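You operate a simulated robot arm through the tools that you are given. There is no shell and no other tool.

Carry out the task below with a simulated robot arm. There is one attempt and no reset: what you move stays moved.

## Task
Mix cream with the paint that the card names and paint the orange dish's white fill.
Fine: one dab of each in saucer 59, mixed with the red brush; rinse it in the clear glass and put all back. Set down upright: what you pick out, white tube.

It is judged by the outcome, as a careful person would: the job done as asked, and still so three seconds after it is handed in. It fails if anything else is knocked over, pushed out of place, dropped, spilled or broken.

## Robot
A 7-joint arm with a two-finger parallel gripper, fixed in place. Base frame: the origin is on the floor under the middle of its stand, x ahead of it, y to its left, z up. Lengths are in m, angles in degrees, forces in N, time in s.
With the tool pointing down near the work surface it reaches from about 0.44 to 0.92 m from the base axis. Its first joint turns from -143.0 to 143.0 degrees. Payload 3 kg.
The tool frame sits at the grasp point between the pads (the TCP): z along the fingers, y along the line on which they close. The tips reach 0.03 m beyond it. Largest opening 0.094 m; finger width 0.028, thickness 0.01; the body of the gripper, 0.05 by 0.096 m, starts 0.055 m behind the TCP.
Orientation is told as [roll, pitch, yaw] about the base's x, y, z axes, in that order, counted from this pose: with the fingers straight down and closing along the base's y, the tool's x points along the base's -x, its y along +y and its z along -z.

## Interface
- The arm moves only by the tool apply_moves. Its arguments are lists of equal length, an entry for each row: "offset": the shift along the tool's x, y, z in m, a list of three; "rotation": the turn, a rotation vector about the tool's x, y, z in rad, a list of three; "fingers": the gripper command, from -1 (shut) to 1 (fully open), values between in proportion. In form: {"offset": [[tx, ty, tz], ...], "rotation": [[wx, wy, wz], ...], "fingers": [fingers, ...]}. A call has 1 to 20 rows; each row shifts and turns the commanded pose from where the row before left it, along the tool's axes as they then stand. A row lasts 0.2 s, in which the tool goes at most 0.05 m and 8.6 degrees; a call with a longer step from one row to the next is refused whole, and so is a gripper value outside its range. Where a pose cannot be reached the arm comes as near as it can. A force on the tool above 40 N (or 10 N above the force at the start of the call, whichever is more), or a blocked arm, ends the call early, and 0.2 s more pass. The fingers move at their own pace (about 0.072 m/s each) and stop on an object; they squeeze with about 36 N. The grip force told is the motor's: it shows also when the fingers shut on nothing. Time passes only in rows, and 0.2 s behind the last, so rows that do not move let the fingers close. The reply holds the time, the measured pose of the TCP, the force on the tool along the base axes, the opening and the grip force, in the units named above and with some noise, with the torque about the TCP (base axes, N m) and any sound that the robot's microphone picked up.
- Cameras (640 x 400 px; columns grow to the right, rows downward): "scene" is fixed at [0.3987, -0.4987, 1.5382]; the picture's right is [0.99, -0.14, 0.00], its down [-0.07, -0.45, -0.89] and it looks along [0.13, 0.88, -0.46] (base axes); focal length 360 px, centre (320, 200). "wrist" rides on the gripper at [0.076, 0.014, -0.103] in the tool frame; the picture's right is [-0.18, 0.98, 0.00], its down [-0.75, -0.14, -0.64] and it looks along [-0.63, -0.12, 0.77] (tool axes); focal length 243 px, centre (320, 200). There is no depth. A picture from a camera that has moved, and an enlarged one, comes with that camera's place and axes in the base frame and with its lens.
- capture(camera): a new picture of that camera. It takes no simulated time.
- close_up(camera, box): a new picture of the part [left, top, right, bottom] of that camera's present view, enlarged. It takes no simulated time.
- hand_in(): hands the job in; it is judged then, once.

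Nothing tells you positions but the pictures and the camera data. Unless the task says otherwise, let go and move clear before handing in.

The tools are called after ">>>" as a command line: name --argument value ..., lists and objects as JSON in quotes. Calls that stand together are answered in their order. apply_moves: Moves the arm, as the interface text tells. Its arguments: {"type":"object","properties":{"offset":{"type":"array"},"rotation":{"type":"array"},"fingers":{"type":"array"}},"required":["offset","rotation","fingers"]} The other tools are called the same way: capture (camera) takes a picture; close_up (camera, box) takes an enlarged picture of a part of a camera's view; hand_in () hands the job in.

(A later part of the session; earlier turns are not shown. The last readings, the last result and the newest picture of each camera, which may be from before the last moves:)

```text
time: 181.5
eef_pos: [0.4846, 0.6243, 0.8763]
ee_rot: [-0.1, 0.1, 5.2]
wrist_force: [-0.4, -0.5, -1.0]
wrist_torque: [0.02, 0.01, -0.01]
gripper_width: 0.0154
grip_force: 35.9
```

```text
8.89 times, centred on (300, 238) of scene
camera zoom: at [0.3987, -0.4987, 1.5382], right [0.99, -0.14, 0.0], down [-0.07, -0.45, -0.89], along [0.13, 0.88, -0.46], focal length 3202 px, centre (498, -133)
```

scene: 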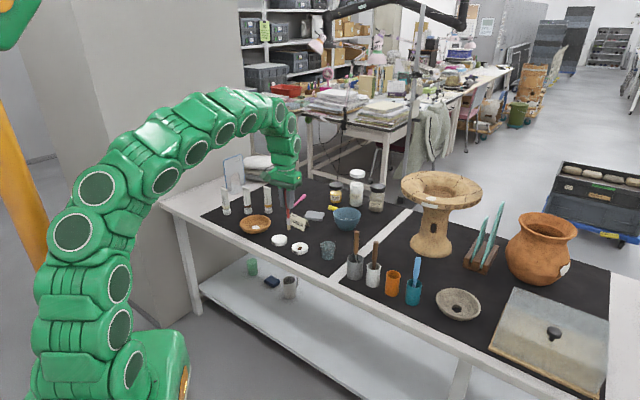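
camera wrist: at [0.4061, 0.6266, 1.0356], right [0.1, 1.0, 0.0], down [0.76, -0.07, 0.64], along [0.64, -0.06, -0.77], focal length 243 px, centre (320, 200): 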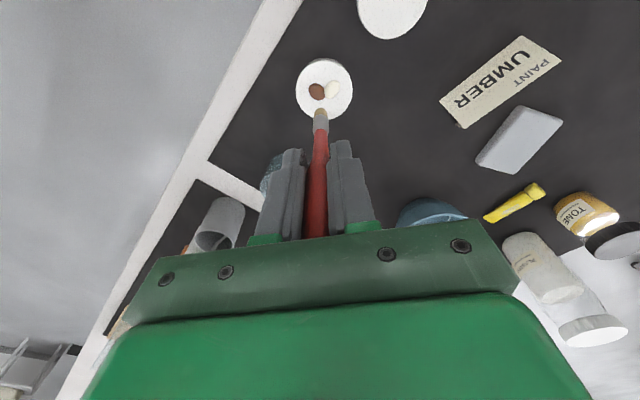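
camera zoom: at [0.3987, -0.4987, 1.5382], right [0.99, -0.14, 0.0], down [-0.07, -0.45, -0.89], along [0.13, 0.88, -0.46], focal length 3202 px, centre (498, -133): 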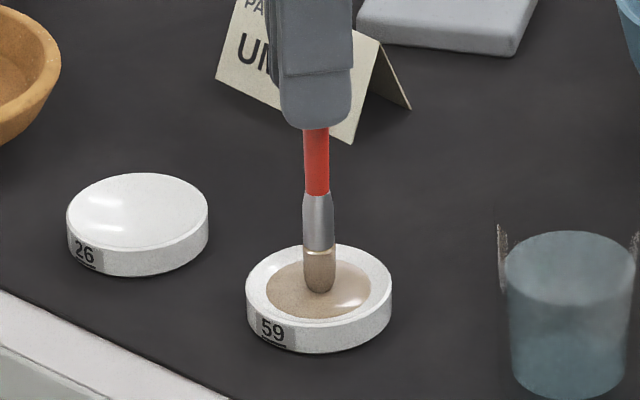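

The paint is evenly mixed and the brush is loaded. Lifting straight up, then moving halfway towards the dish at a safe height to check reach.

>>> apply_moves --offset '[[0, 0, -0.01], [0, 0, -0.025], [0, 0, -0.025], [0, 0, -0.025], [0.0188, 0.0234, 0], [0.0188, 0.0234, 0], [0.0188, 0.0234, 0], [0.0188, 0.0234, 0], [0, 0, 0]]' --rotation '[[0, 0, 0], [0, 0, 0], [0, 0, 0], [0, 0, 0], [0, 0, 0], [0, 0, 0], [0, 0, 0], [0, 0, 0], [0, 0, 0]]' --fingers '[-0.8, -0.8, -0.8, -0.8, -0.8, -0.8, -0.8, -0.8, -0.8]'

>>> capture --camera "wrist"

>>> capture --camera "scene"

```text
time: 183.5
eef_pos: [0.3984, 0.7037, 0.9625]
ee_rot: [-0.1, 0.0, 5.0]
wrist_force: [1.1, 0.0, -0.6]
wrist_torque: [-0.01, -0.04, 0.03]
gripper_width: 0.0152
grip_force: 36.2
out of reach, approached as far as the arm can: row 8
```

```text
taken
camera wrist: at [0.3209, 0.7108, 1.0639], right [0.1, 1.0, 0.0], down [0.76, -0.07, 0.64], along [0.64, -0.06, -0.77], focal length 243 px, centre (320, 200)
```

wrist: 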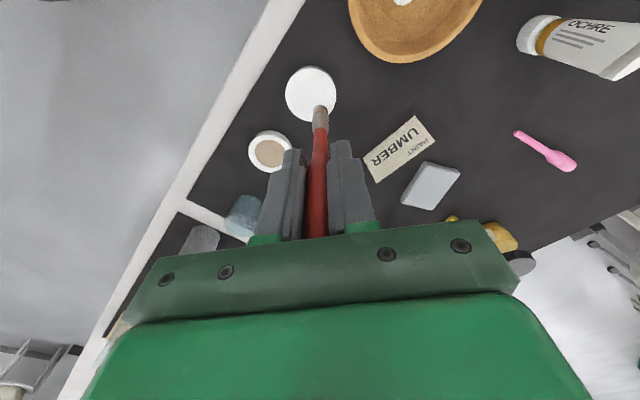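

```text
taken
```

scene: 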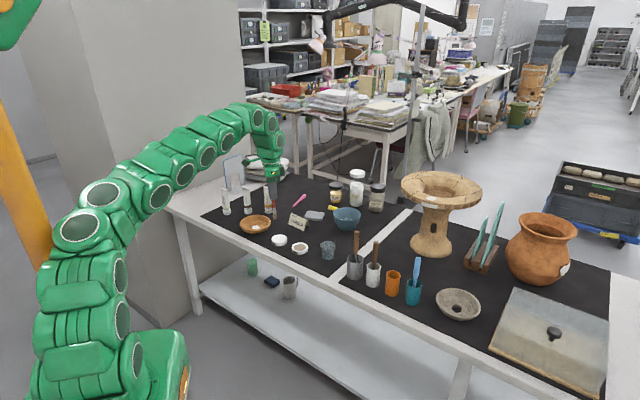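

The reach is limited in this wrist turn; more negative yaw has reached further. I'll rotate the wrist by −50° here and try again.

>>> apply_moves --offset '[[0, 0, 0], [0, 0, 0], [0, 0, 0], [0, 0, 0], [0, 0, 0], [0, 0, 0], [0, 0, 0]]' --rotation '[[0, 0, 0.1454], [0, 0, 0.1454], [0, 0, 0.1454], [0, 0, 0.1454], [0, 0, 0.1454], [0, 0, 0.1454], [0, 0, 0]]' --fingers '[-0.8, -0.8, -0.8, -0.8, -0.8, -0.8, -0.8]'

>>> capture --camera "wrist"

```text
time: 185.1
eef_pos: [0.3988, 0.7047, 0.9635]
ee_rot: [0.0, -0.2, -44.8]
wrist_force: [-0.2, -0.2, 0.3]
wrist_torque: [-0.01, -0.03, 0.01]
gripper_width: 0.0152
grip_force: 36.0
```

```text
taken
camera wrist: at [0.3551, 0.7686, 1.0637], right [0.82, 0.57, 0.0], down [0.43, -0.63, 0.64], along [0.37, -0.53, -0.77], focal length 243 px, centre (320, 200)
```

wrist: 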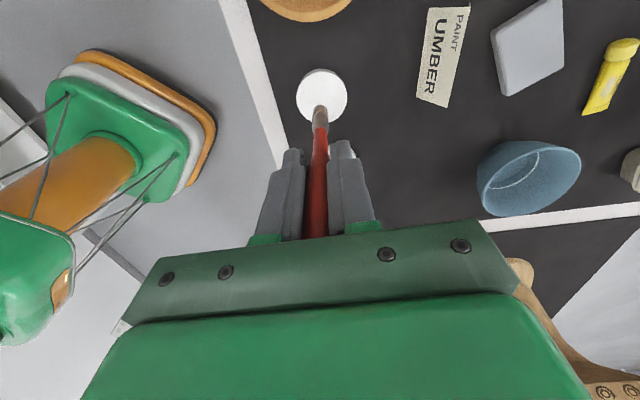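

>>> apply_moves --offset '[[0.025, 0.0016, 0], [0.025, 0.0016, 0], [0, 0, 0]]' --rotation '[[0, 0, 0], [0, 0, 0], [0, 0, 0]]' --fingers '[-0.8, -0.8, -0.8]'

```text
time: 185.9
eef_pos: [0.3918, 0.7092, 0.9707]
ee_rot: [-0.1, 0.0, -45.6]
wrist_force: [0.2, -0.3, -0.8]
wrist_torque: [0.0, 0.01, 0.01]
gripper_width: 0.0152
grip_force: 36.2
out of reach, approached as far as the arm can: row 1, 2
```

Reach straight down ends here, so I'll tilt the brush 25° outward, which extends the tip towards the dish.

>>> apply_moves --offset '[[0, 0, -0.01], [0, 0, 0], [0, 0, 0], [0, 0, 0], [0, 0, 0]]' --rotation '[[0, 0, 0], [-0.1339, 0.0568, 0], [-0.1339, 0.0568, 0], [-0.1339, 0.0568, 0], [0, 0, 0]]' --fingers '[-0.8, -0.8, -0.8, -0.8, -0.8]'

>>> capture --camera "wrist"

>>> close_up --camera "scene" --box '[220, 150, 330, 250]'

```text
time: 187.1
eef_pos: [0.3833, 0.715, 0.9799]
ee_rot: [23.2, 9.4, -42.9]
wrist_force: [-0.3, -0.5, -0.5]
wrist_torque: [0.01, -0.01, -0.01]
gripper_width: 0.0152
grip_force: 36.3
```

```text
taken
camera wrist: at [0.3205, 0.7333, 1.0893], right [0.8, 0.49, 0.35], down [0.35, -0.85, 0.4], along [0.5, -0.2, -0.85], focal length 243 px, centre (320, 200)
```

wrist: 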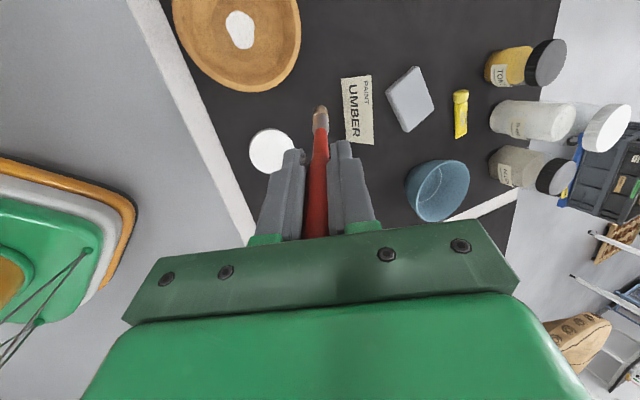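

```text
4.00 times, centred on (275, 200) of scene
camera zoom: at [0.3987, -0.4987, 1.5382], right [0.99, -0.14, 0.0], down [-0.07, -0.45, -0.89], along [0.13, 0.88, -0.46], focal length 1441 px, centre (500, 200)
```

zoom: 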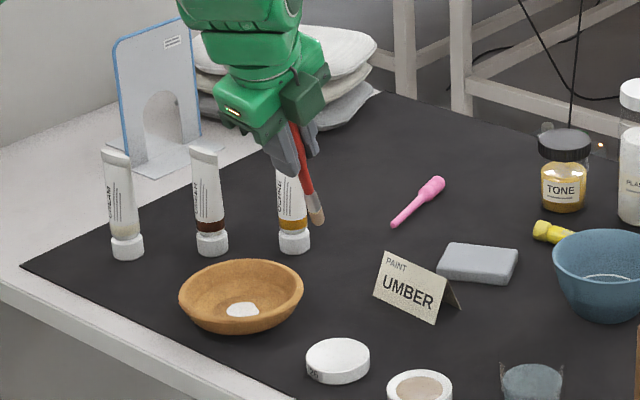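

The fill is at about (0.318, 0.796). Moving the tilted brush over it, still high.

>>> apply_moves --offset '[[0.028, -0.0115, 0], [0.028, -0.0115, 0], [0.028, -0.0115, 0], [0, 0, 0]]' --rotation '[[0, 0, 0], [0, 0, 0], [0, 0, 0], [0, 0, 0]]' --fingers '[-0.8, -0.8, -0.8, -0.8]'

>>> capture --camera "wrist"

>>> close_up --camera "scene" --box '[210, 140, 310, 250]'

```text
time: 188.1
eef_pos: [0.299, 0.7469, 0.9791]
ee_rot: [23.1, 9.5, -42.9]
wrist_force: [-0.1, -0.2, 0.1]
wrist_torque: [0.0, 0.0, -0.02]
gripper_width: 0.015
grip_force: 35.4
```

```text
taken
camera wrist: at [0.2364, 0.7665, 1.0891], right [0.8, 0.49, 0.35], down [0.35, -0.85, 0.4], along [0.5, -0.2, -0.85], focal length 243 px, centre (320, 200)
```

wrist: 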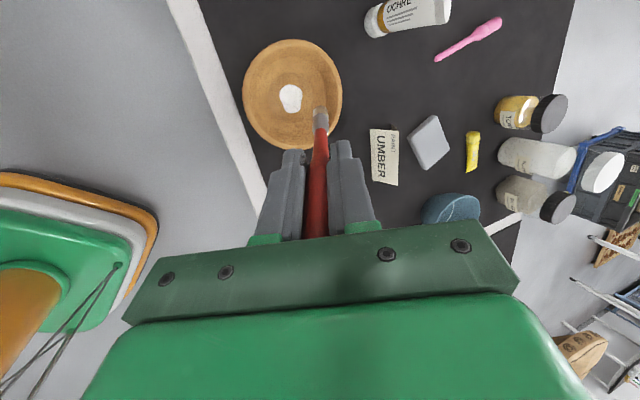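

```text
3.64 times, centred on (260, 195) of scene
camera zoom: at [0.3987, -0.4987, 1.5382], right [0.99, -0.14, 0.0], down [-0.07, -0.45, -0.89], along [0.13, 0.88, -0.46], focal length 1310 px, centre (538, 218)
```

zoom: 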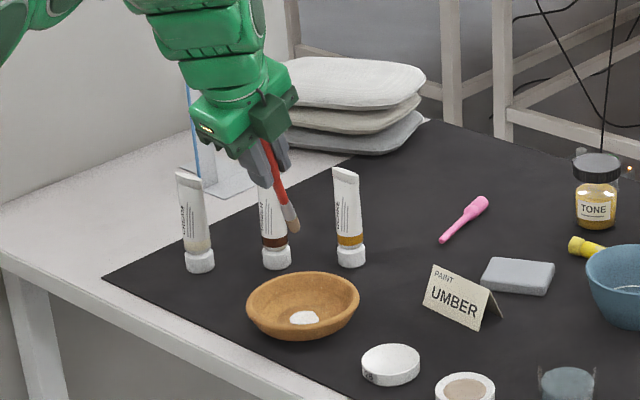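

Over the dish now. Lowering the tip straight towards the white fill.

>>> apply_moves --offset '[[-0.0046, -0.0121, 0.0307], [-0.0046, -0.0121, 0.0307], [-0.0046, -0.0121, 0.0307], [0, 0, 0]]' --rotation '[[0, 0, 0], [0, 0, 0], [0, 0, 0], [0, 0, 0]]' --fingers '[-0.8, -0.8, -0.8, -0.8]'

>>> close_up --camera "wrist" --box '[220, 20, 420, 145]'

>>> close_up --camera "scene" --box '[220, 190, 290, 245]'

```text
time: 189.1
eef_pos: [0.2996, 0.7528, 0.8778]
ee_rot: [23.1, 9.6, -42.9]
wrist_force: [0.7, 0.1, 0.1]
wrist_torque: [-0.04, -0.01, -0.05]
gripper_width: 0.0151
grip_force: 35.7
```

```text
3.20 times, centred on (320, 82) of wrist
camera zoom: at [0.2373, 0.7727, 0.9871], right [0.8, 0.49, 0.35], down [0.35, -0.85, 0.4], along [0.5, -0.2, -0.85], focal length 776 px, centre (320, 576)
```

zoom: 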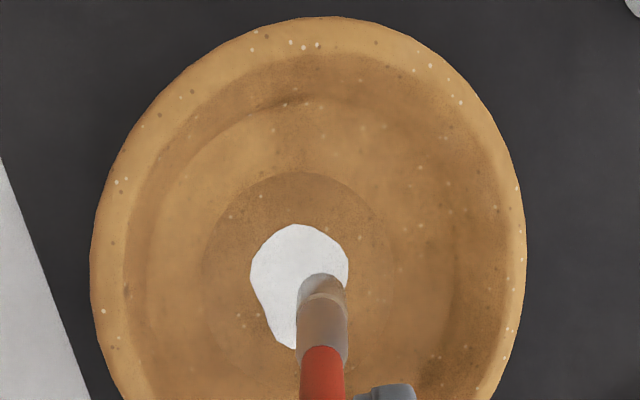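

```text
7.27 times, centred on (255, 218) of scene
camera zoom: at [0.3987, -0.4987, 1.5382], right [0.99, -0.14, 0.0], down [-0.07, -0.45, -0.89], along [0.13, 0.88, -0.46], focal length 2620 px, centre (793, 73)
```

zoom: 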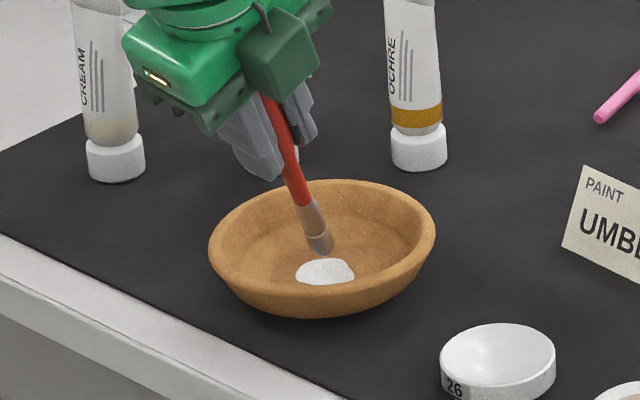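

The tip is right above the fill. Lowering in small steps until it touches.

>>> apply_moves --offset '[[-0.0016, -0.0039, 0.0091], [0, 0, 0]]' --rotation '[[0, 0, 0], [0, 0, 0]]' --fingers '[-0.8, -0.8]'

>>> close_up --camera "scene" --box '[220, 190, 290, 245]'

>>> close_up --camera "wrist" --box '[220, 20, 420, 145]'

```text
time: 189.7
eef_pos: [0.2984, 0.7514, 0.8671]
ee_rot: [23.1, 9.5, -43.0]
wrist_force: [-0.4, -1.1, 0.0]
wrist_torque: [0.0, -0.01, -0.02]
gripper_width: 0.0151
grip_force: 35.5
```

```text
7.27 times, centred on (255, 218) of scene
camera zoom: at [0.3987, -0.4987, 1.5382], right [0.99, -0.14, 0.0], down [-0.07, -0.45, -0.89], along [0.13, 0.88, -0.46], focal length 2620 px, centre (793, 73)
```

zoom: 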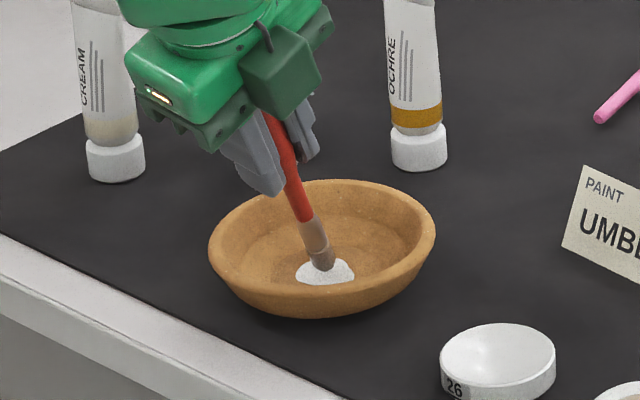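

```text
3.20 times, centred on (320, 82) of wrist
camera zoom: at [0.2376, 0.7719, 0.9774], right [0.8, 0.49, 0.35], down [0.35, -0.85, 0.4], along [0.5, -0.2, -0.85], focal length 776 px, centre (320, 576)
```

zoom: 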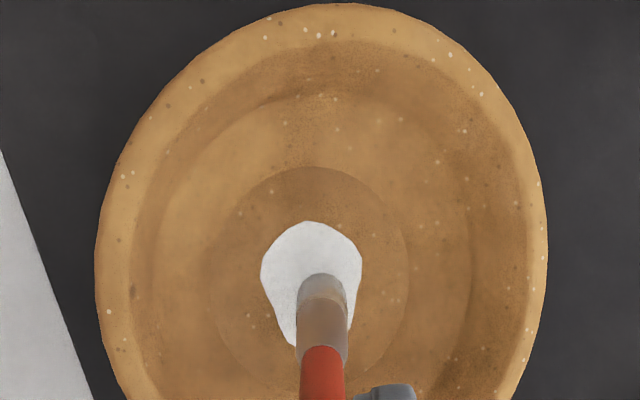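

>>> apply_moves --offset '[[-0.0003, -0.0008, 0.0018], [0, 0, 0]]' --rotation '[[0, 0, 0], [0, 0, 0]]' --fingers '[-0.8, -0.8]'

>>> apply_moves --offset '[[-0.0003, -0.0006, 0.0014], [0, 0, 0]]' --rotation '[[0, 0, 0], [0, 0, 0]]' --fingers '[-0.8, -0.8]'

>>> close_up --camera "wrist" --box '[220, 20, 420, 145]'

>>> close_up --camera "scene" --box '[235, 200, 275, 235]'

```text
time: 190.3
eef_pos: [0.2997, 0.7521, 0.8664]
ee_rot: [23.1, 9.5, -42.9]
wrist_force: [0.1, 0.4, 0.2]
wrist_torque: [-0.03, 0.02, 0.0]
gripper_width: 0.015
grip_force: 35.4
```

```text
time: 190.9
eef_pos: [0.2982, 0.7518, 0.865]
ee_rot: [23.0, 9.5, -43.0]
wrist_force: [0.1, 0.1, 0.2]
wrist_torque: [0.0, -0.04, 0.02]
gripper_width: 0.0149
grip_force: 36.1
```

```text
3.20 times, centred on (320, 82) of wrist
camera zoom: at [0.237, 0.7716, 0.9747], right [0.8, 0.49, 0.35], down [0.35, -0.85, 0.4], along [0.5, -0.2, -0.85], focal length 776 px, centre (320, 576)
```

zoom: 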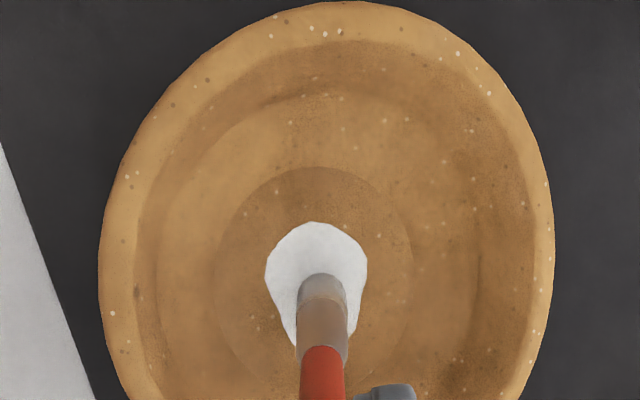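

```text
11.43 times, centred on (255, 218) of scene
camera zoom: at [0.3987, -0.4987, 1.5382], right [0.99, -0.14, 0.0], down [-0.07, -0.45, -0.89], along [0.13, 0.88, -0.46], focal length 4116 px, centre (1063, 0)
```

zoom: 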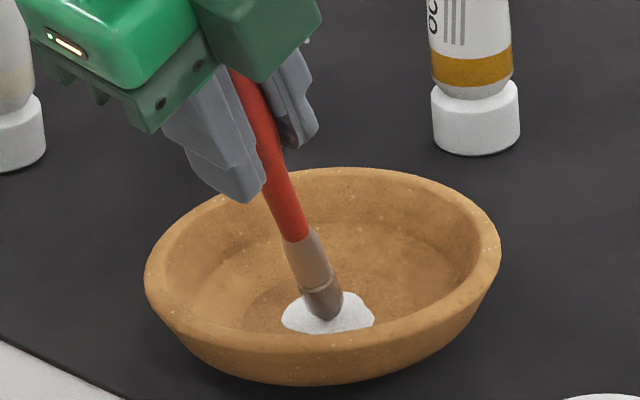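

>>> apply_moves --offset '[[-0.0003, -0.0008, 0.0018], [0, 0, 0]]' --rotation '[[0, 0, 0], [0, 0, 0]]' --fingers '[-0.8, -0.8]'

>>> apply_moves --offset '[[-0.0002, -0.0004, 0.0009], [0, 0, 0]]' --rotation '[[0, 0, 0], [0, 0, 0]]' --fingers '[-0.8, -0.8]'

>>> close_up --camera "scene" --box '[235, 200, 275, 235]'

```text
time: 191.5
eef_pos: [0.2993, 0.7522, 0.8633]
ee_rot: [23.1, 9.5, -42.8]
wrist_force: [-0.9, -0.3, -0.6]
wrist_torque: [-0.01, 0.0, -0.01]
gripper_width: 0.0151
grip_force: 36.6
```

```text
time: 192.1
eef_pos: [0.2987, 0.7528, 0.8627]
ee_rot: [23.1, 9.5, -42.9]
wrist_force: [-0.9, 1.1, 3.8]
wrist_torque: [0.09, -0.06, -0.02]
gripper_width: 0.015
grip_force: 35.6
```

```text
11.43 times, centred on (255, 218) of scene
camera zoom: at [0.3987, -0.4987, 1.5382], right [0.99, -0.14, 0.0], down [-0.07, -0.45, -0.89], along [0.13, 0.88, -0.46], focal length 4116 px, centre (1063, 0)
```

zoom: 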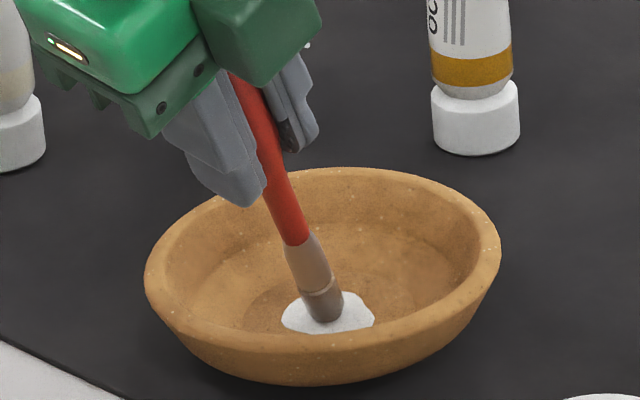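

The tip touches the fill (about 4 N). I'll ease off slightly and brush over the patch with small strokes.

>>> apply_moves --offset '[[0.0001, 0.0002, -0.0005], [-0.0058, 0.0054, 0.0013], [0.0047, 0.0044, 0.0027], [0.0071, -0.0041, -0.0005], [0.0044, -0.0067, -0.0021], [-0.0047, -0.0044, -0.0027], [0, 0, 0]]' --rotation '[[0, 0, 0], [0, 0, 0], [0, 0, 0], [0, 0, 0], [0, 0, 0], [0, 0, 0], [0, 0, 0]]' --fingers '[-0.8, -0.8, -0.8, -0.8, -0.8, -0.8, -0.8]'

>>> close_up --camera "scene" --box '[235, 200, 275, 235]'

>>> close_up --camera "wrist" --box '[220, 20, 420, 145]'

```text
time: 193.7
eef_pos: [0.2916, 0.752, 0.8637]
ee_rot: [23.0, 9.5, -43.0]
wrist_force: [-0.1, -0.4, -0.5]
wrist_torque: [-0.02, -0.01, 0.01]
gripper_width: 0.0151
grip_force: 36.2
```

```text
11.43 times, centred on (255, 218) of scene
camera zoom: at [0.3987, -0.4987, 1.5382], right [0.99, -0.14, 0.0], down [-0.07, -0.45, -0.89], along [0.13, 0.88, -0.46], focal length 4116 px, centre (1063, 0)
```

zoom: 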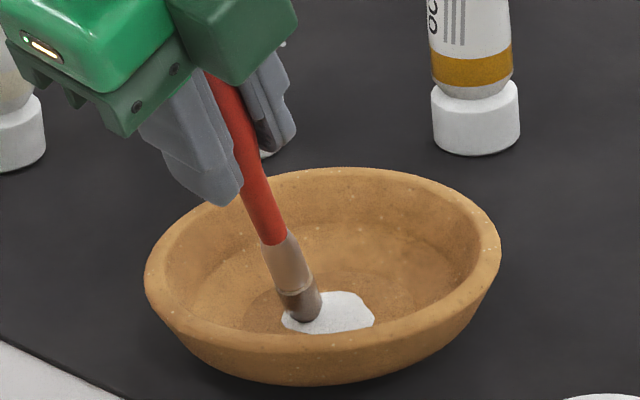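

```text
3.20 times, centred on (320, 82) of wrist
camera zoom: at [0.2294, 0.7728, 0.9735], right [0.8, 0.49, 0.35], down [0.35, -0.85, 0.4], along [0.5, -0.2, -0.85], focal length 776 px, centre (320, 576)
```

zoom: 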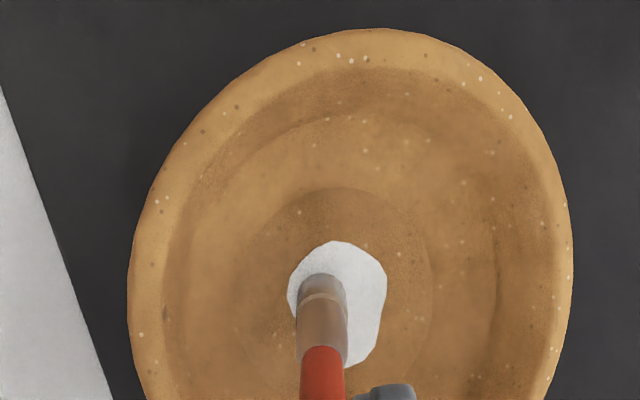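

No paint has transferred yet; the touch was too light. Lowering about 1 mm and stroking again.

>>> apply_moves --offset '[[-0.0002, -0.0005, 0.0011], [0, 0, 0]]' --rotation '[[0, 0, 0], [0, 0, 0]]' --fingers '[-0.8, -0.8]'

>>> apply_moves --offset '[[-0.0058, 0.0054, 0.0013], [-0.0044, 0.0041, 0.001], [0, 0, 0]]' --rotation '[[0, 0, 0], [0, 0, 0], [0, 0, 0]]' --fingers '[-0.8, -0.8, -0.8]'

>>> close_up --camera "wrist" --box '[220, 20, 420, 145]'

>>> close_up --camera "scene" --box '[235, 200, 275, 235]'

```text
time: 194.3
eef_pos: [0.2903, 0.7539, 0.8617]
ee_rot: [23.1, 9.5, -43.0]
wrist_force: [-0.5, -0.4, 6.0]
wrist_torque: [0.19, -0.1, -0.02]
gripper_width: 0.0153
grip_force: 35.9
```

```text
time: 195.1
eef_pos: [0.3057, 0.7536, 0.8632]
ee_rot: [23.1, 9.6, -43.0]
wrist_force: [-1.6, 0.7, 7.7]
wrist_torque: [0.34, 0.01, 0.06]
gripper_width: 0.0149
grip_force: 35.7
```

```text
3.20 times, centred on (320, 82) of wrist
camera zoom: at [0.2438, 0.7725, 0.9721], right [0.8, 0.49, 0.35], down [0.35, -0.85, 0.4], along [0.5, -0.2, -0.84], focal length 776 px, centre (320, 576)
```

zoom: 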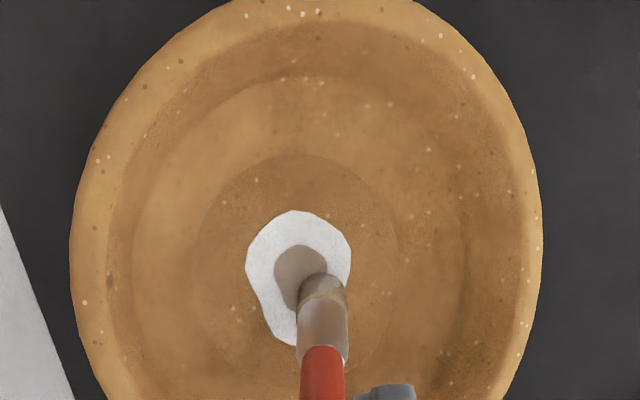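

```text
11.43 times, centred on (255, 218) of scene
camera zoom: at [0.3987, -0.4987, 1.5382], right [0.99, -0.14, 0.0], down [-0.07, -0.45, -0.89], along [0.13, 0.88, -0.46], focal length 4116 px, centre (1063, 0)
```

zoom: 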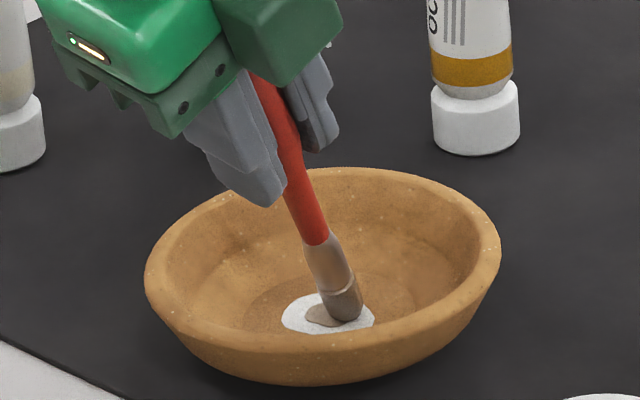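

The fill is taking the paint. Continuing strokes while staying inside the patch.

>>> apply_moves --offset '[[0.0077, -0.0022, 0.0005], [0.0023, -0.0072, -0.0027], [-0.0084, 0.0016, -0.0009], [-0.0023, 0.0059, 0.0021], [0, 0, 0]]' --rotation '[[0, 0, 0], [0, 0, 0], [0, 0, 0], [0, 0, 0], [0, 0, 0]]' --fingers '[-0.8, -0.8, -0.8, -0.8, -0.8]'

>>> close_up --camera "wrist" --box '[220, 20, 420, 145]'

>>> close_up --camera "scene" --box '[235, 200, 275, 235]'

```text
time: 196.3
eef_pos: [0.3029, 0.7494, 0.8623]
ee_rot: [23.0, 9.6, -42.8]
wrist_force: [-2.6, 0.2, 4.0]
wrist_torque: [0.16, 0.13, 0.06]
gripper_width: 0.0151
grip_force: 36.2
```

```text
3.20 times, centred on (320, 82) of wrist
camera zoom: at [0.2418, 0.7688, 0.9723], right [0.8, 0.5, 0.35], down [0.35, -0.85, 0.4], along [0.5, -0.2, -0.85], focal length 776 px, centre (320, 576)
```

zoom: 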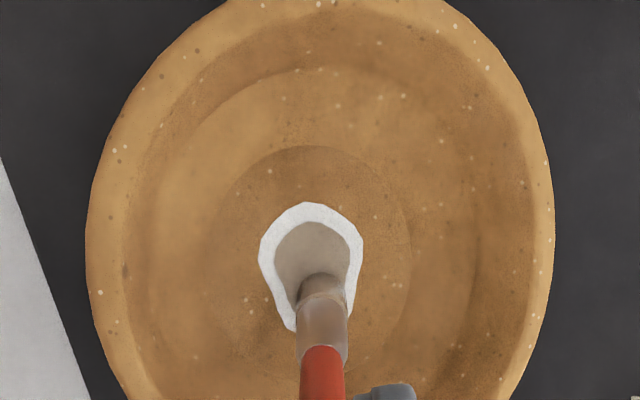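

```text
11.43 times, centred on (255, 218) of scene
camera zoom: at [0.3987, -0.4987, 1.5382], right [0.99, -0.14, 0.0], down [-0.07, -0.45, -0.89], along [0.13, 0.88, -0.46], focal length 4116 px, centre (1063, 0)
```

zoom: 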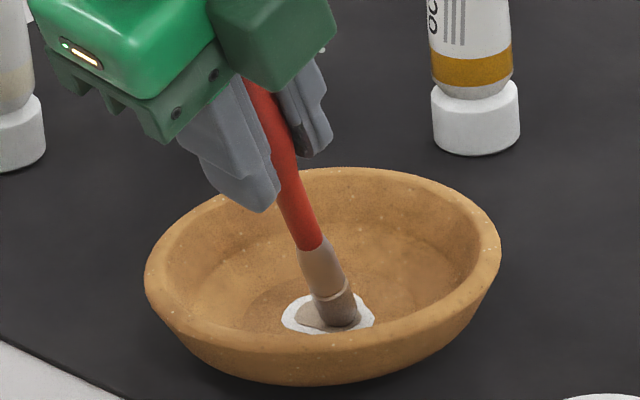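

Coverage is growing evenly within the fill's outline. A few more loops.

>>> apply_moves --offset '[[0.0083, -0.0002, 0.0015], [0.0016, -0.0053, -0.002], [-0.007, 0.0015, -0.0007], [-0.0002, 0.0052, 0.0022], [0.007, -0.0015, 0.0007], [0.0016, -0.0053, -0.002], [-0.007, 0.0015, -0.0007], [-0.0002, 0.0052, 0.0018], [0, 0, 0]]' --rotation '[[0, 0, 0], [0, 0, 0], [0, 0, 0], [0, 0, 0], [0, 0, 0], [0, 0, 0], [0, 0, 0], [0, 0, 0], [0, 0, 0]]' --fingers '[-0.8, -0.8, -0.8, -0.8, -0.8, -0.8, -0.8, -0.8, -0.8]'

>>> close_up --camera "wrist" --box '[220, 20, 420, 145]'

>>> close_up --camera "scene" --box '[235, 200, 275, 235]'

```text
time: 198.3
eef_pos: [0.3014, 0.7551, 0.8627]
ee_rot: [23.1, 9.5, -42.9]
wrist_force: [-2.9, -1.5, 11.7]
wrist_torque: [0.36, 0.11, 0.12]
gripper_width: 0.0153
grip_force: 35.8
```

```text
3.20 times, centred on (320, 82) of wrist
camera zoom: at [0.2394, 0.7738, 0.9719], right [0.79, 0.49, 0.35], down [0.35, -0.85, 0.4], along [0.5, -0.2, -0.84], focal length 776 px, centre (320, 576)
```

zoom: 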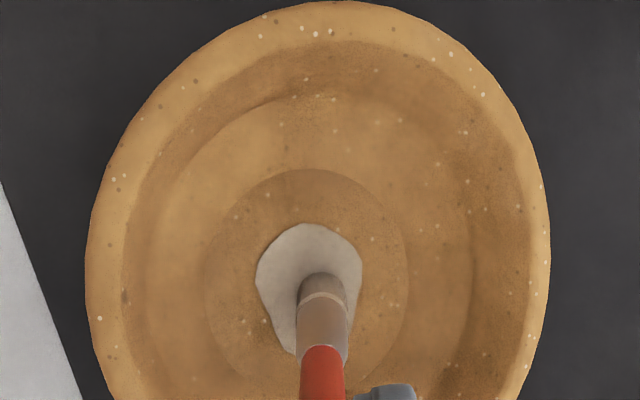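

```text
11.43 times, centred on (255, 218) of scene
camera zoom: at [0.3987, -0.4987, 1.5382], right [0.99, -0.14, 0.0], down [-0.07, -0.45, -0.89], along [0.13, 0.88, -0.46], focal length 4116 px, centre (1063, 0)
```

zoom: 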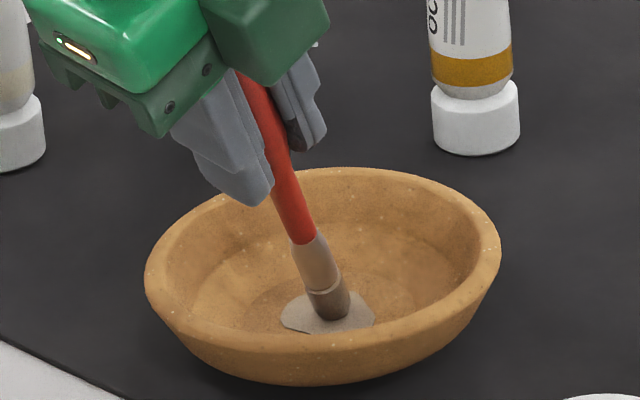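

The whole fill is now covered. Lifting straight up and checking the result.

>>> apply_moves --offset '[[0.0025, 0.0058, -0.0136], [0.005, 0.0117, -0.0272], [0.005, 0.0117, -0.0272], [0.005, 0.0117, -0.0272], [0, 0, 0]]' --rotation '[[0, 0, 0], [0, 0, 0], [0, 0, 0], [0, 0, 0], [0, 0, 0]]' --fingers '[-0.8, -0.8, -0.8, -0.8, -0.8]'

>>> capture --camera "wrist"

>>> close_up --camera "scene" --box '[210, 140, 310, 250]'

>>> close_up --camera "wrist" --box '[220, 20, 420, 145]'

```text
time: 199.5
eef_pos: [0.3032, 0.7561, 0.9679]
ee_rot: [23.1, 9.5, -42.9]
wrist_force: [-0.4, -0.8, -0.2]
wrist_torque: [0.01, 0.01, 0.0]
gripper_width: 0.0154
grip_force: 35.9
```

```text
taken
camera wrist: at [0.241, 0.7752, 1.079], right [0.8, 0.5, 0.35], down [0.35, -0.85, 0.4], along [0.5, -0.2, -0.85], focal length 243 px, centre (320, 200)
```

wrist: 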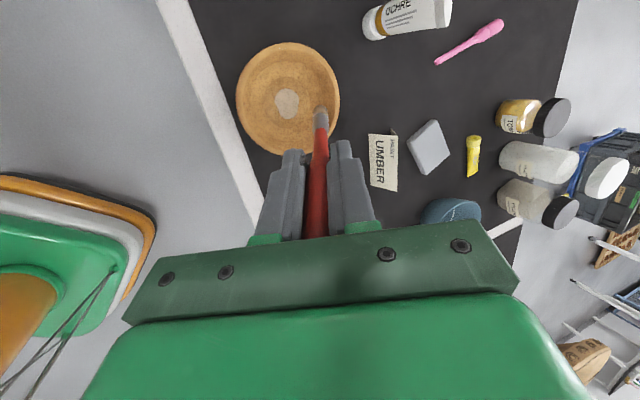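

```text
3.64 times, centred on (260, 195) of scene
camera zoom: at [0.3987, -0.4987, 1.5382], right [0.99, -0.14, 0.0], down [-0.07, -0.45, -0.89], along [0.13, 0.88, -0.46], focal length 1310 px, centre (538, 218)
```

zoom: 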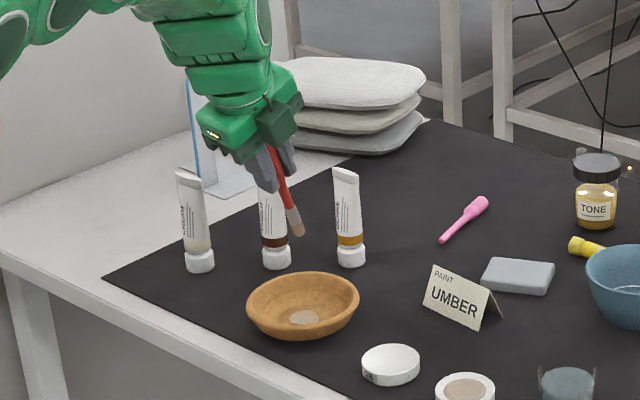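

```text
3.20 times, centred on (320, 82) of wrist
camera zoom: at [0.241, 0.7752, 1.079], right [0.8, 0.5, 0.35], down [0.35, -0.85, 0.4], along [0.5, -0.2, -0.85], focal length 776 px, centre (320, 576)
```

zoom: 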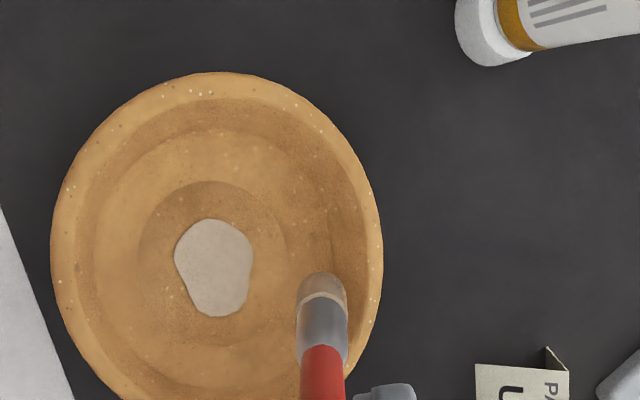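

>>> close_up --camera "scene" --box '[236, 212, 316, 257]'

>>> close_up --camera "scene" --box '[240, 215, 270, 235]'

```text
8.00 times, centred on (276, 234) of scene
camera zoom: at [0.3987, -0.4987, 1.5382], right [0.99, -0.14, 0.0], down [-0.07, -0.45, -0.89], along [0.13, 0.88, -0.46], focal length 2882 px, centre (672, -76)
```

zoom: 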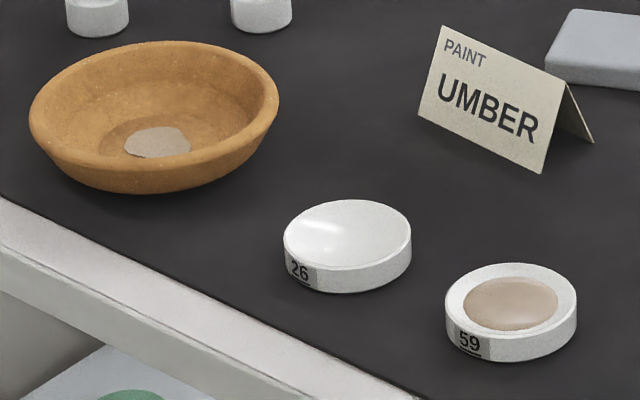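

```text
16.00 times, centred on (255, 225) of scene
camera zoom: at [0.3987, -0.4987, 1.5382], right [0.99, -0.14, 0.0], down [-0.07, -0.45, -0.89], along [0.13, 0.88, -0.46], focal length 5763 px, centre (1360, -200)
```

zoom: 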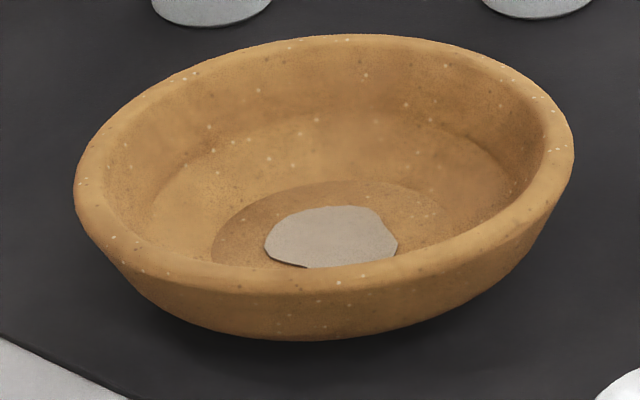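

The fill is painted evenly within its outline, and saucer and dish are in place. Now moving the brush back towards the clear glass, and straightening it up.

>>> apply_moves --offset '[[-0.0347, 0.0022, -0.0095], [-0.0347, 0.0022, -0.0095], [-0.0347, 0.0022, -0.0095], [-0.0347, 0.0022, -0.0095], [-0.0347, 0.0022, -0.0095], [-0.0347, 0.0022, -0.0095], [-0.0347, 0.0022, -0.0095], [-0.0347, 0.0022, -0.0095], [0, 0, 0], [0, 0, 0], [0, 0, 0], [0, 0, 0]]' --rotation '[[0, 0, 0], [0, 0, 0], [0, 0, 0], [0, 0, 0], [0, 0, 0], [0, 0, 0], [0, 0, 0], [0, 0, 0], [0.1339, -0.0568, 0], [0.1339, -0.0568, 0], [0.1339, -0.0568, 0], [0, 0, 0]]' --fingers '[-0.8, -0.8, -0.8, -0.8, -0.8, -0.8, -0.8, -0.8, -0.8, -0.8, -0.8, -0.8]'

>>> capture --camera "wrist"

>>> capture --camera "scene"

```text
time: 202.1
eef_pos: [0.5011, 0.5506, 0.9972]
ee_rot: [-0.1, 0.1, -44.9]
wrist_force: [0.0, 0.0, -0.9]
wrist_torque: [-0.04, -0.02, 0.01]
gripper_width: 0.0152
grip_force: 36.1
```

```text
taken
camera wrist: at [0.4565, 0.6144, 1.0981], right [0.82, 0.57, 0.0], down [0.44, -0.63, 0.64], along [0.36, -0.53, -0.77], focal length 243 px, centre (320, 200)
```

wrist: 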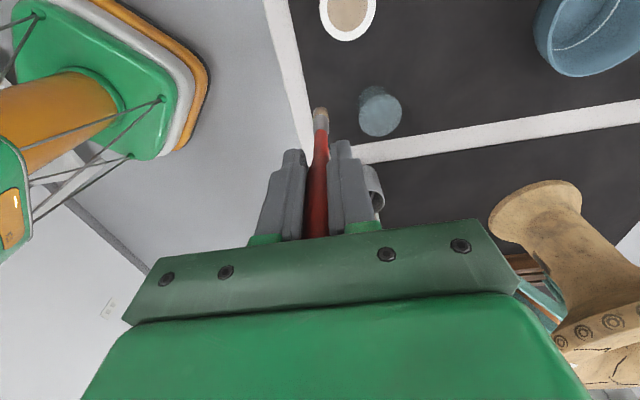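

```text
taken
```

scene: 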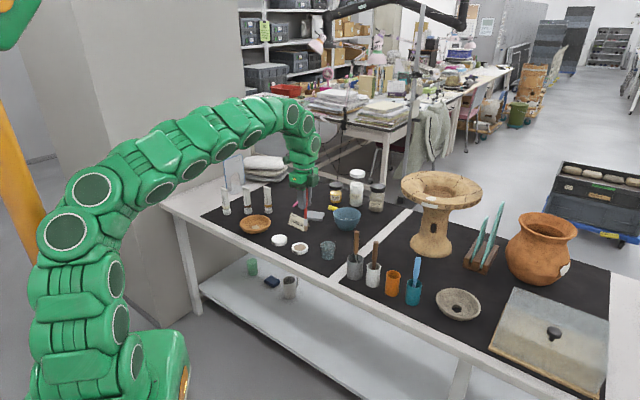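

The glass is visible from here. Enlarging to measure it.

>>> close_up --camera "wrist" --box '[300, 60, 460, 160]'

>>> close_up --camera "scene" --box '[308, 230, 348, 268]'

```text
4.00 times, centred on (380, 110) of wrist
camera zoom: at [0.4565, 0.6144, 1.0981], right [0.82, 0.57, 0.0], down [0.44, -0.63, 0.64], along [0.36, -0.53, -0.77], focal length 970 px, centre (80, 560)
```

zoom: 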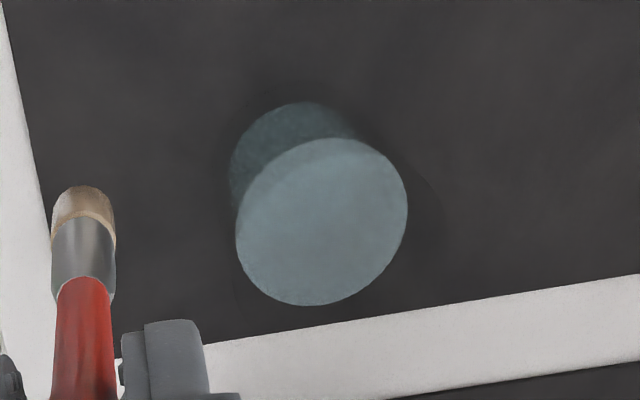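

```text
10.53 times, centred on (328, 249) of scene
camera zoom: at [0.3987, -0.4987, 1.5382], right [0.99, -0.14, 0.0], down [-0.07, -0.45, -0.89], along [0.13, 0.88, -0.46], focal length 3792 px, centre (236, -316)
```

zoom: 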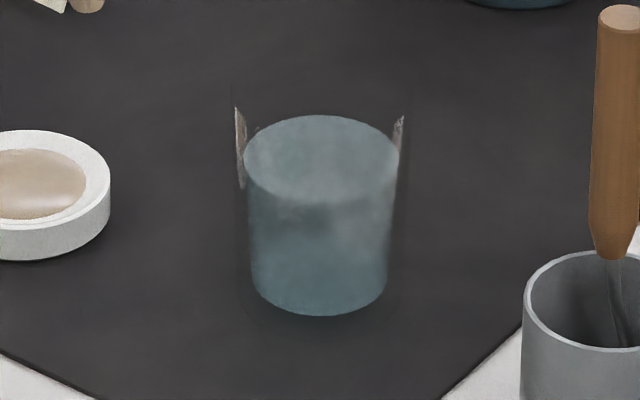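

The water surface is at about (0.583, 0.564, 0.80), with the rim near 0.817. Moving the brush above it.

>>> apply_moves --offset '[[-0.0161, 0.0224, 0], [-0.0161, 0.0224, 0], [-0.0161, 0.0224, 0], [0, 0, 0]]' --rotation '[[0, 0, 0], [0, 0, 0], [0, 0, 0], [0, 0, 0]]' --fingers '[-0.8, -0.8, -0.8, -0.8]'

>>> close_up --camera "wrist" --box '[240, 40, 400, 140]'

>>> close_up --camera "scene" --box '[290, 190, 370, 268]'

```text
time: 203.1
eef_pos: [0.5818, 0.5644, 0.9974]
ee_rot: [-0.1, 0.0, -44.7]
wrist_force: [0.0, -0.5, 0.2]
wrist_torque: [0.04, 0.02, -0.04]
gripper_width: 0.015
grip_force: 36.3
```

```text
4.00 times, centred on (320, 90) of wrist
camera zoom: at [0.5382, 0.6278, 1.0986], right [0.82, 0.57, 0.0], down [0.44, -0.63, 0.64], along [0.36, -0.53, -0.77], focal length 970 px, centre (320, 640)
```

zoom: 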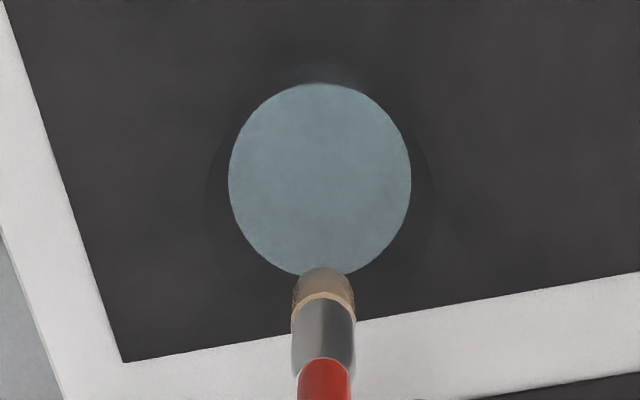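

```text
5.13 times, centred on (330, 229) of scene
camera zoom: at [0.3987, -0.4987, 1.5382], right [0.99, -0.14, 0.0], down [-0.07, -0.45, -0.89], along [0.13, 0.88, -0.46], focal length 1847 px, centre (269, 51)
```

zoom: 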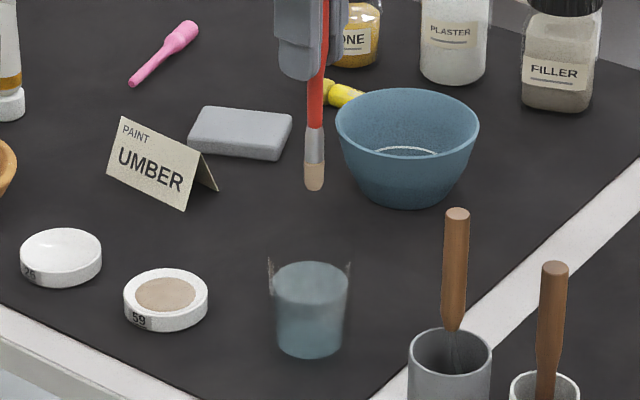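

Centred over the water. Dipping the brush in.

>>> apply_moves --offset '[[0, 0, 0.02], [0, 0, 0.025], [0, 0, 0.025], [0, 0, 0.025], [0, 0, 0.018], [0, 0, 0]]' --rotation '[[0, 0, 0], [0, 0, 0], [0, 0, 0], [0, 0, 0], [0, 0, 0], [0, 0, 0]]' --fingers '[-0.8, -0.8, -0.8, -0.8, -0.8, -0.8]'

>>> close_up --camera "scene" --box '[290, 210, 370, 268]'

>>> close_up --camera "wrist" --box '[240, 40, 400, 140]'

```text
time: 204.5
eef_pos: [0.5842, 0.5616, 0.8846]
ee_rot: [-0.2, 0.0, -44.9]
wrist_force: [-0.4, 0.2, 0.4]
wrist_torque: [-0.01, 0.0, 0.0]
gripper_width: 0.015
grip_force: 36.4
```

```text
6.90 times, centred on (330, 239) of scene
camera zoom: at [0.3987, -0.4987, 1.5382], right [0.99, -0.14, 0.0], down [-0.07, -0.45, -0.89], along [0.13, 0.88, -0.46], focal length 2484 px, centre (251, -69)
```

zoom: 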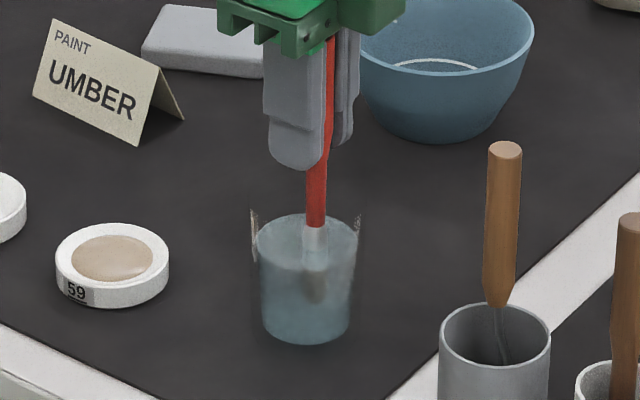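

```text
4.00 times, centred on (320, 90) of wrist
camera zoom: at [0.5405, 0.6256, 0.9851], right [0.82, 0.57, 0.0], down [0.44, -0.63, 0.64], along [0.36, -0.53, -0.77], focal length 970 px, centre (320, 640)
```

zoom: 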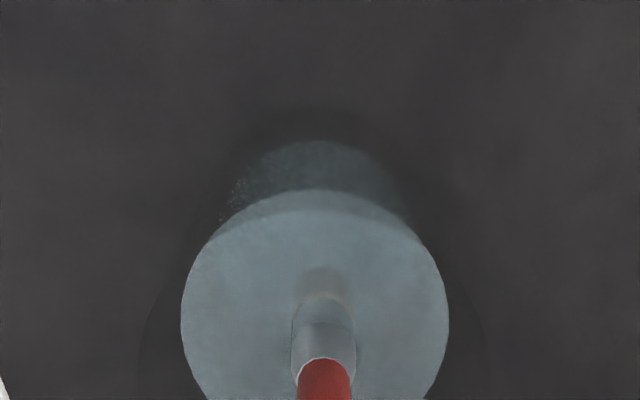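

The bristles are under water. Swirling in small circles to rinse.

>>> apply_moves --offset '[[0, 0.004, 0], [0, 0.004, 0], [0.0057, -0.0023, 0], [0.0023, -0.0057, 0], [-0.0023, -0.0057, 0], [-0.0057, -0.0023, 0], [-0.0057, 0.0023, 0], [-0.0023, 0.0057, 0], [0.0023, 0.0057, 0], [0.0057, 0.0023, 0], [0.0057, -0.0023, 0], [0.0023, -0.0057, 0], [-0.0023, -0.0057, 0], [-0.0057, -0.0023, 0], [-0.0057, 0.0023, 0], [-0.0023, 0.0057, 0], [0.0023, 0.0057, 0], [0.0057, 0.0023, 0], [0, -0.008, 0], [0, 0, 0]]' --rotation '[[0, 0, 0], [0, 0, 0], [0, 0, 0], [0, 0, 0], [0, 0, 0], [0, 0, 0], [0, 0, 0], [0, 0, 0], [0, 0, 0], [0, 0, 0], [0, 0, 0], [0, 0, 0], [0, 0, 0], [0, 0, 0], [0, 0, 0], [0, 0, 0], [0, 0, 0], [0, 0, 0], [0, 0, 0], [0, 0, 0]]' --fingers '[-0.8, -0.8, -0.8, -0.8, -0.8, -0.8, -0.8, -0.8, -0.8, -0.8, -0.8, -0.8, -0.8, -0.8, -0.8, -0.8, -0.8, -0.8, -0.8, -0.8]'

>>> close_up --camera "scene" --box '[300, 220, 350, 262]'

```text
time: 208.7
eef_pos: [0.5843, 0.5636, 0.8859]
ee_rot: [0.0, 0.0, -44.9]
wrist_force: [-0.1, -0.8, 0.0]
wrist_torque: [0.0, 0.02, -0.01]
gripper_width: 0.0152
grip_force: 35.8
```

```text
9.52 times, centred on (325, 241) of scene
camera zoom: at [0.3987, -0.4987, 1.5382], right [0.99, -0.14, 0.0], down [-0.07, -0.45, -0.89], along [0.13, 0.88, -0.46], focal length 3430 px, centre (272, -190)
```

zoom: 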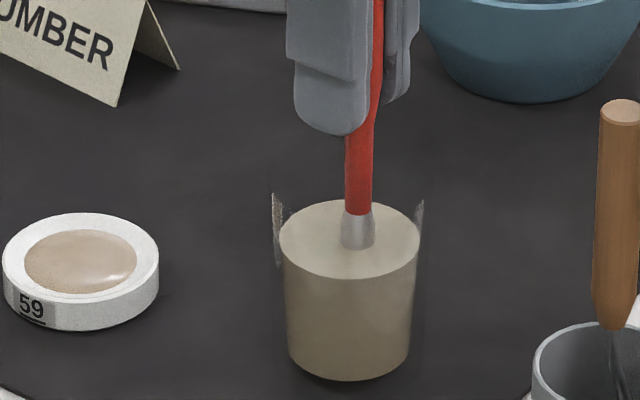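

The water has turned tan as the brush rinsed. Lifting out to check that the bristles are clean.

>>> apply_moves --offset '[[0, 0, -0.02], [0, 0, -0.03], [0, 0, -0.03], [0, 0, -0.03], [0, 0, 0]]' --rotation '[[0, 0, 0], [0, 0, 0], [0, 0, 0], [0, 0, 0], [0, 0, 0]]' --fingers '[-0.8, -0.8, -0.8, -0.8, -0.8]'

>>> close_up --camera "wrist" --box '[240, 40, 400, 140]'

>>> close_up --camera "scene" --box '[290, 190, 370, 268]'

```text
time: 209.9
eef_pos: [0.5846, 0.5649, 0.9935]
ee_rot: [-0.1, 0.0, -44.8]
wrist_force: [-0.2, -0.3, -0.5]
wrist_torque: [0.01, 0.01, 0.02]
gripper_width: 0.0151
grip_force: 35.7
```

```text
4.00 times, centred on (320, 90) of wrist
camera zoom: at [0.5402, 0.6272, 1.0947], right [0.82, 0.57, 0.0], down [0.43, -0.63, 0.64], along [0.36, -0.53, -0.77], focal length 970 px, centre (320, 640)
```

zoom: 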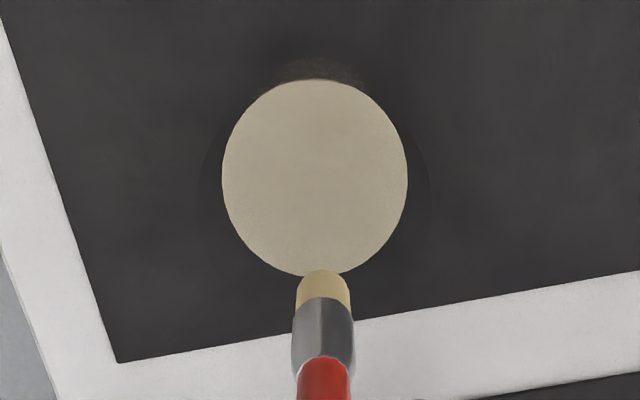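

```text
5.13 times, centred on (330, 229) of scene
camera zoom: at [0.3987, -0.4987, 1.5382], right [0.99, -0.14, 0.0], down [-0.07, -0.45, -0.89], along [0.13, 0.88, -0.46], focal length 1847 px, centre (269, 51)
```

zoom: 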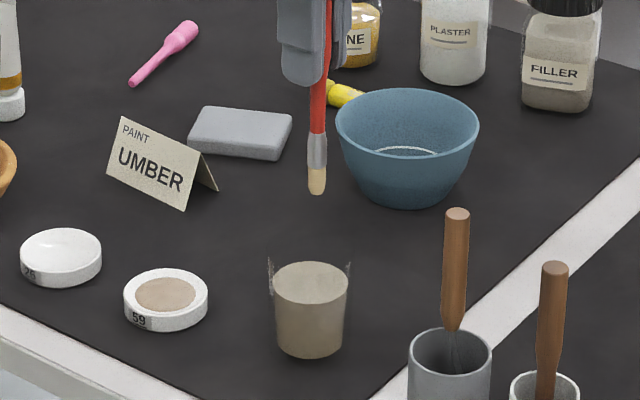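

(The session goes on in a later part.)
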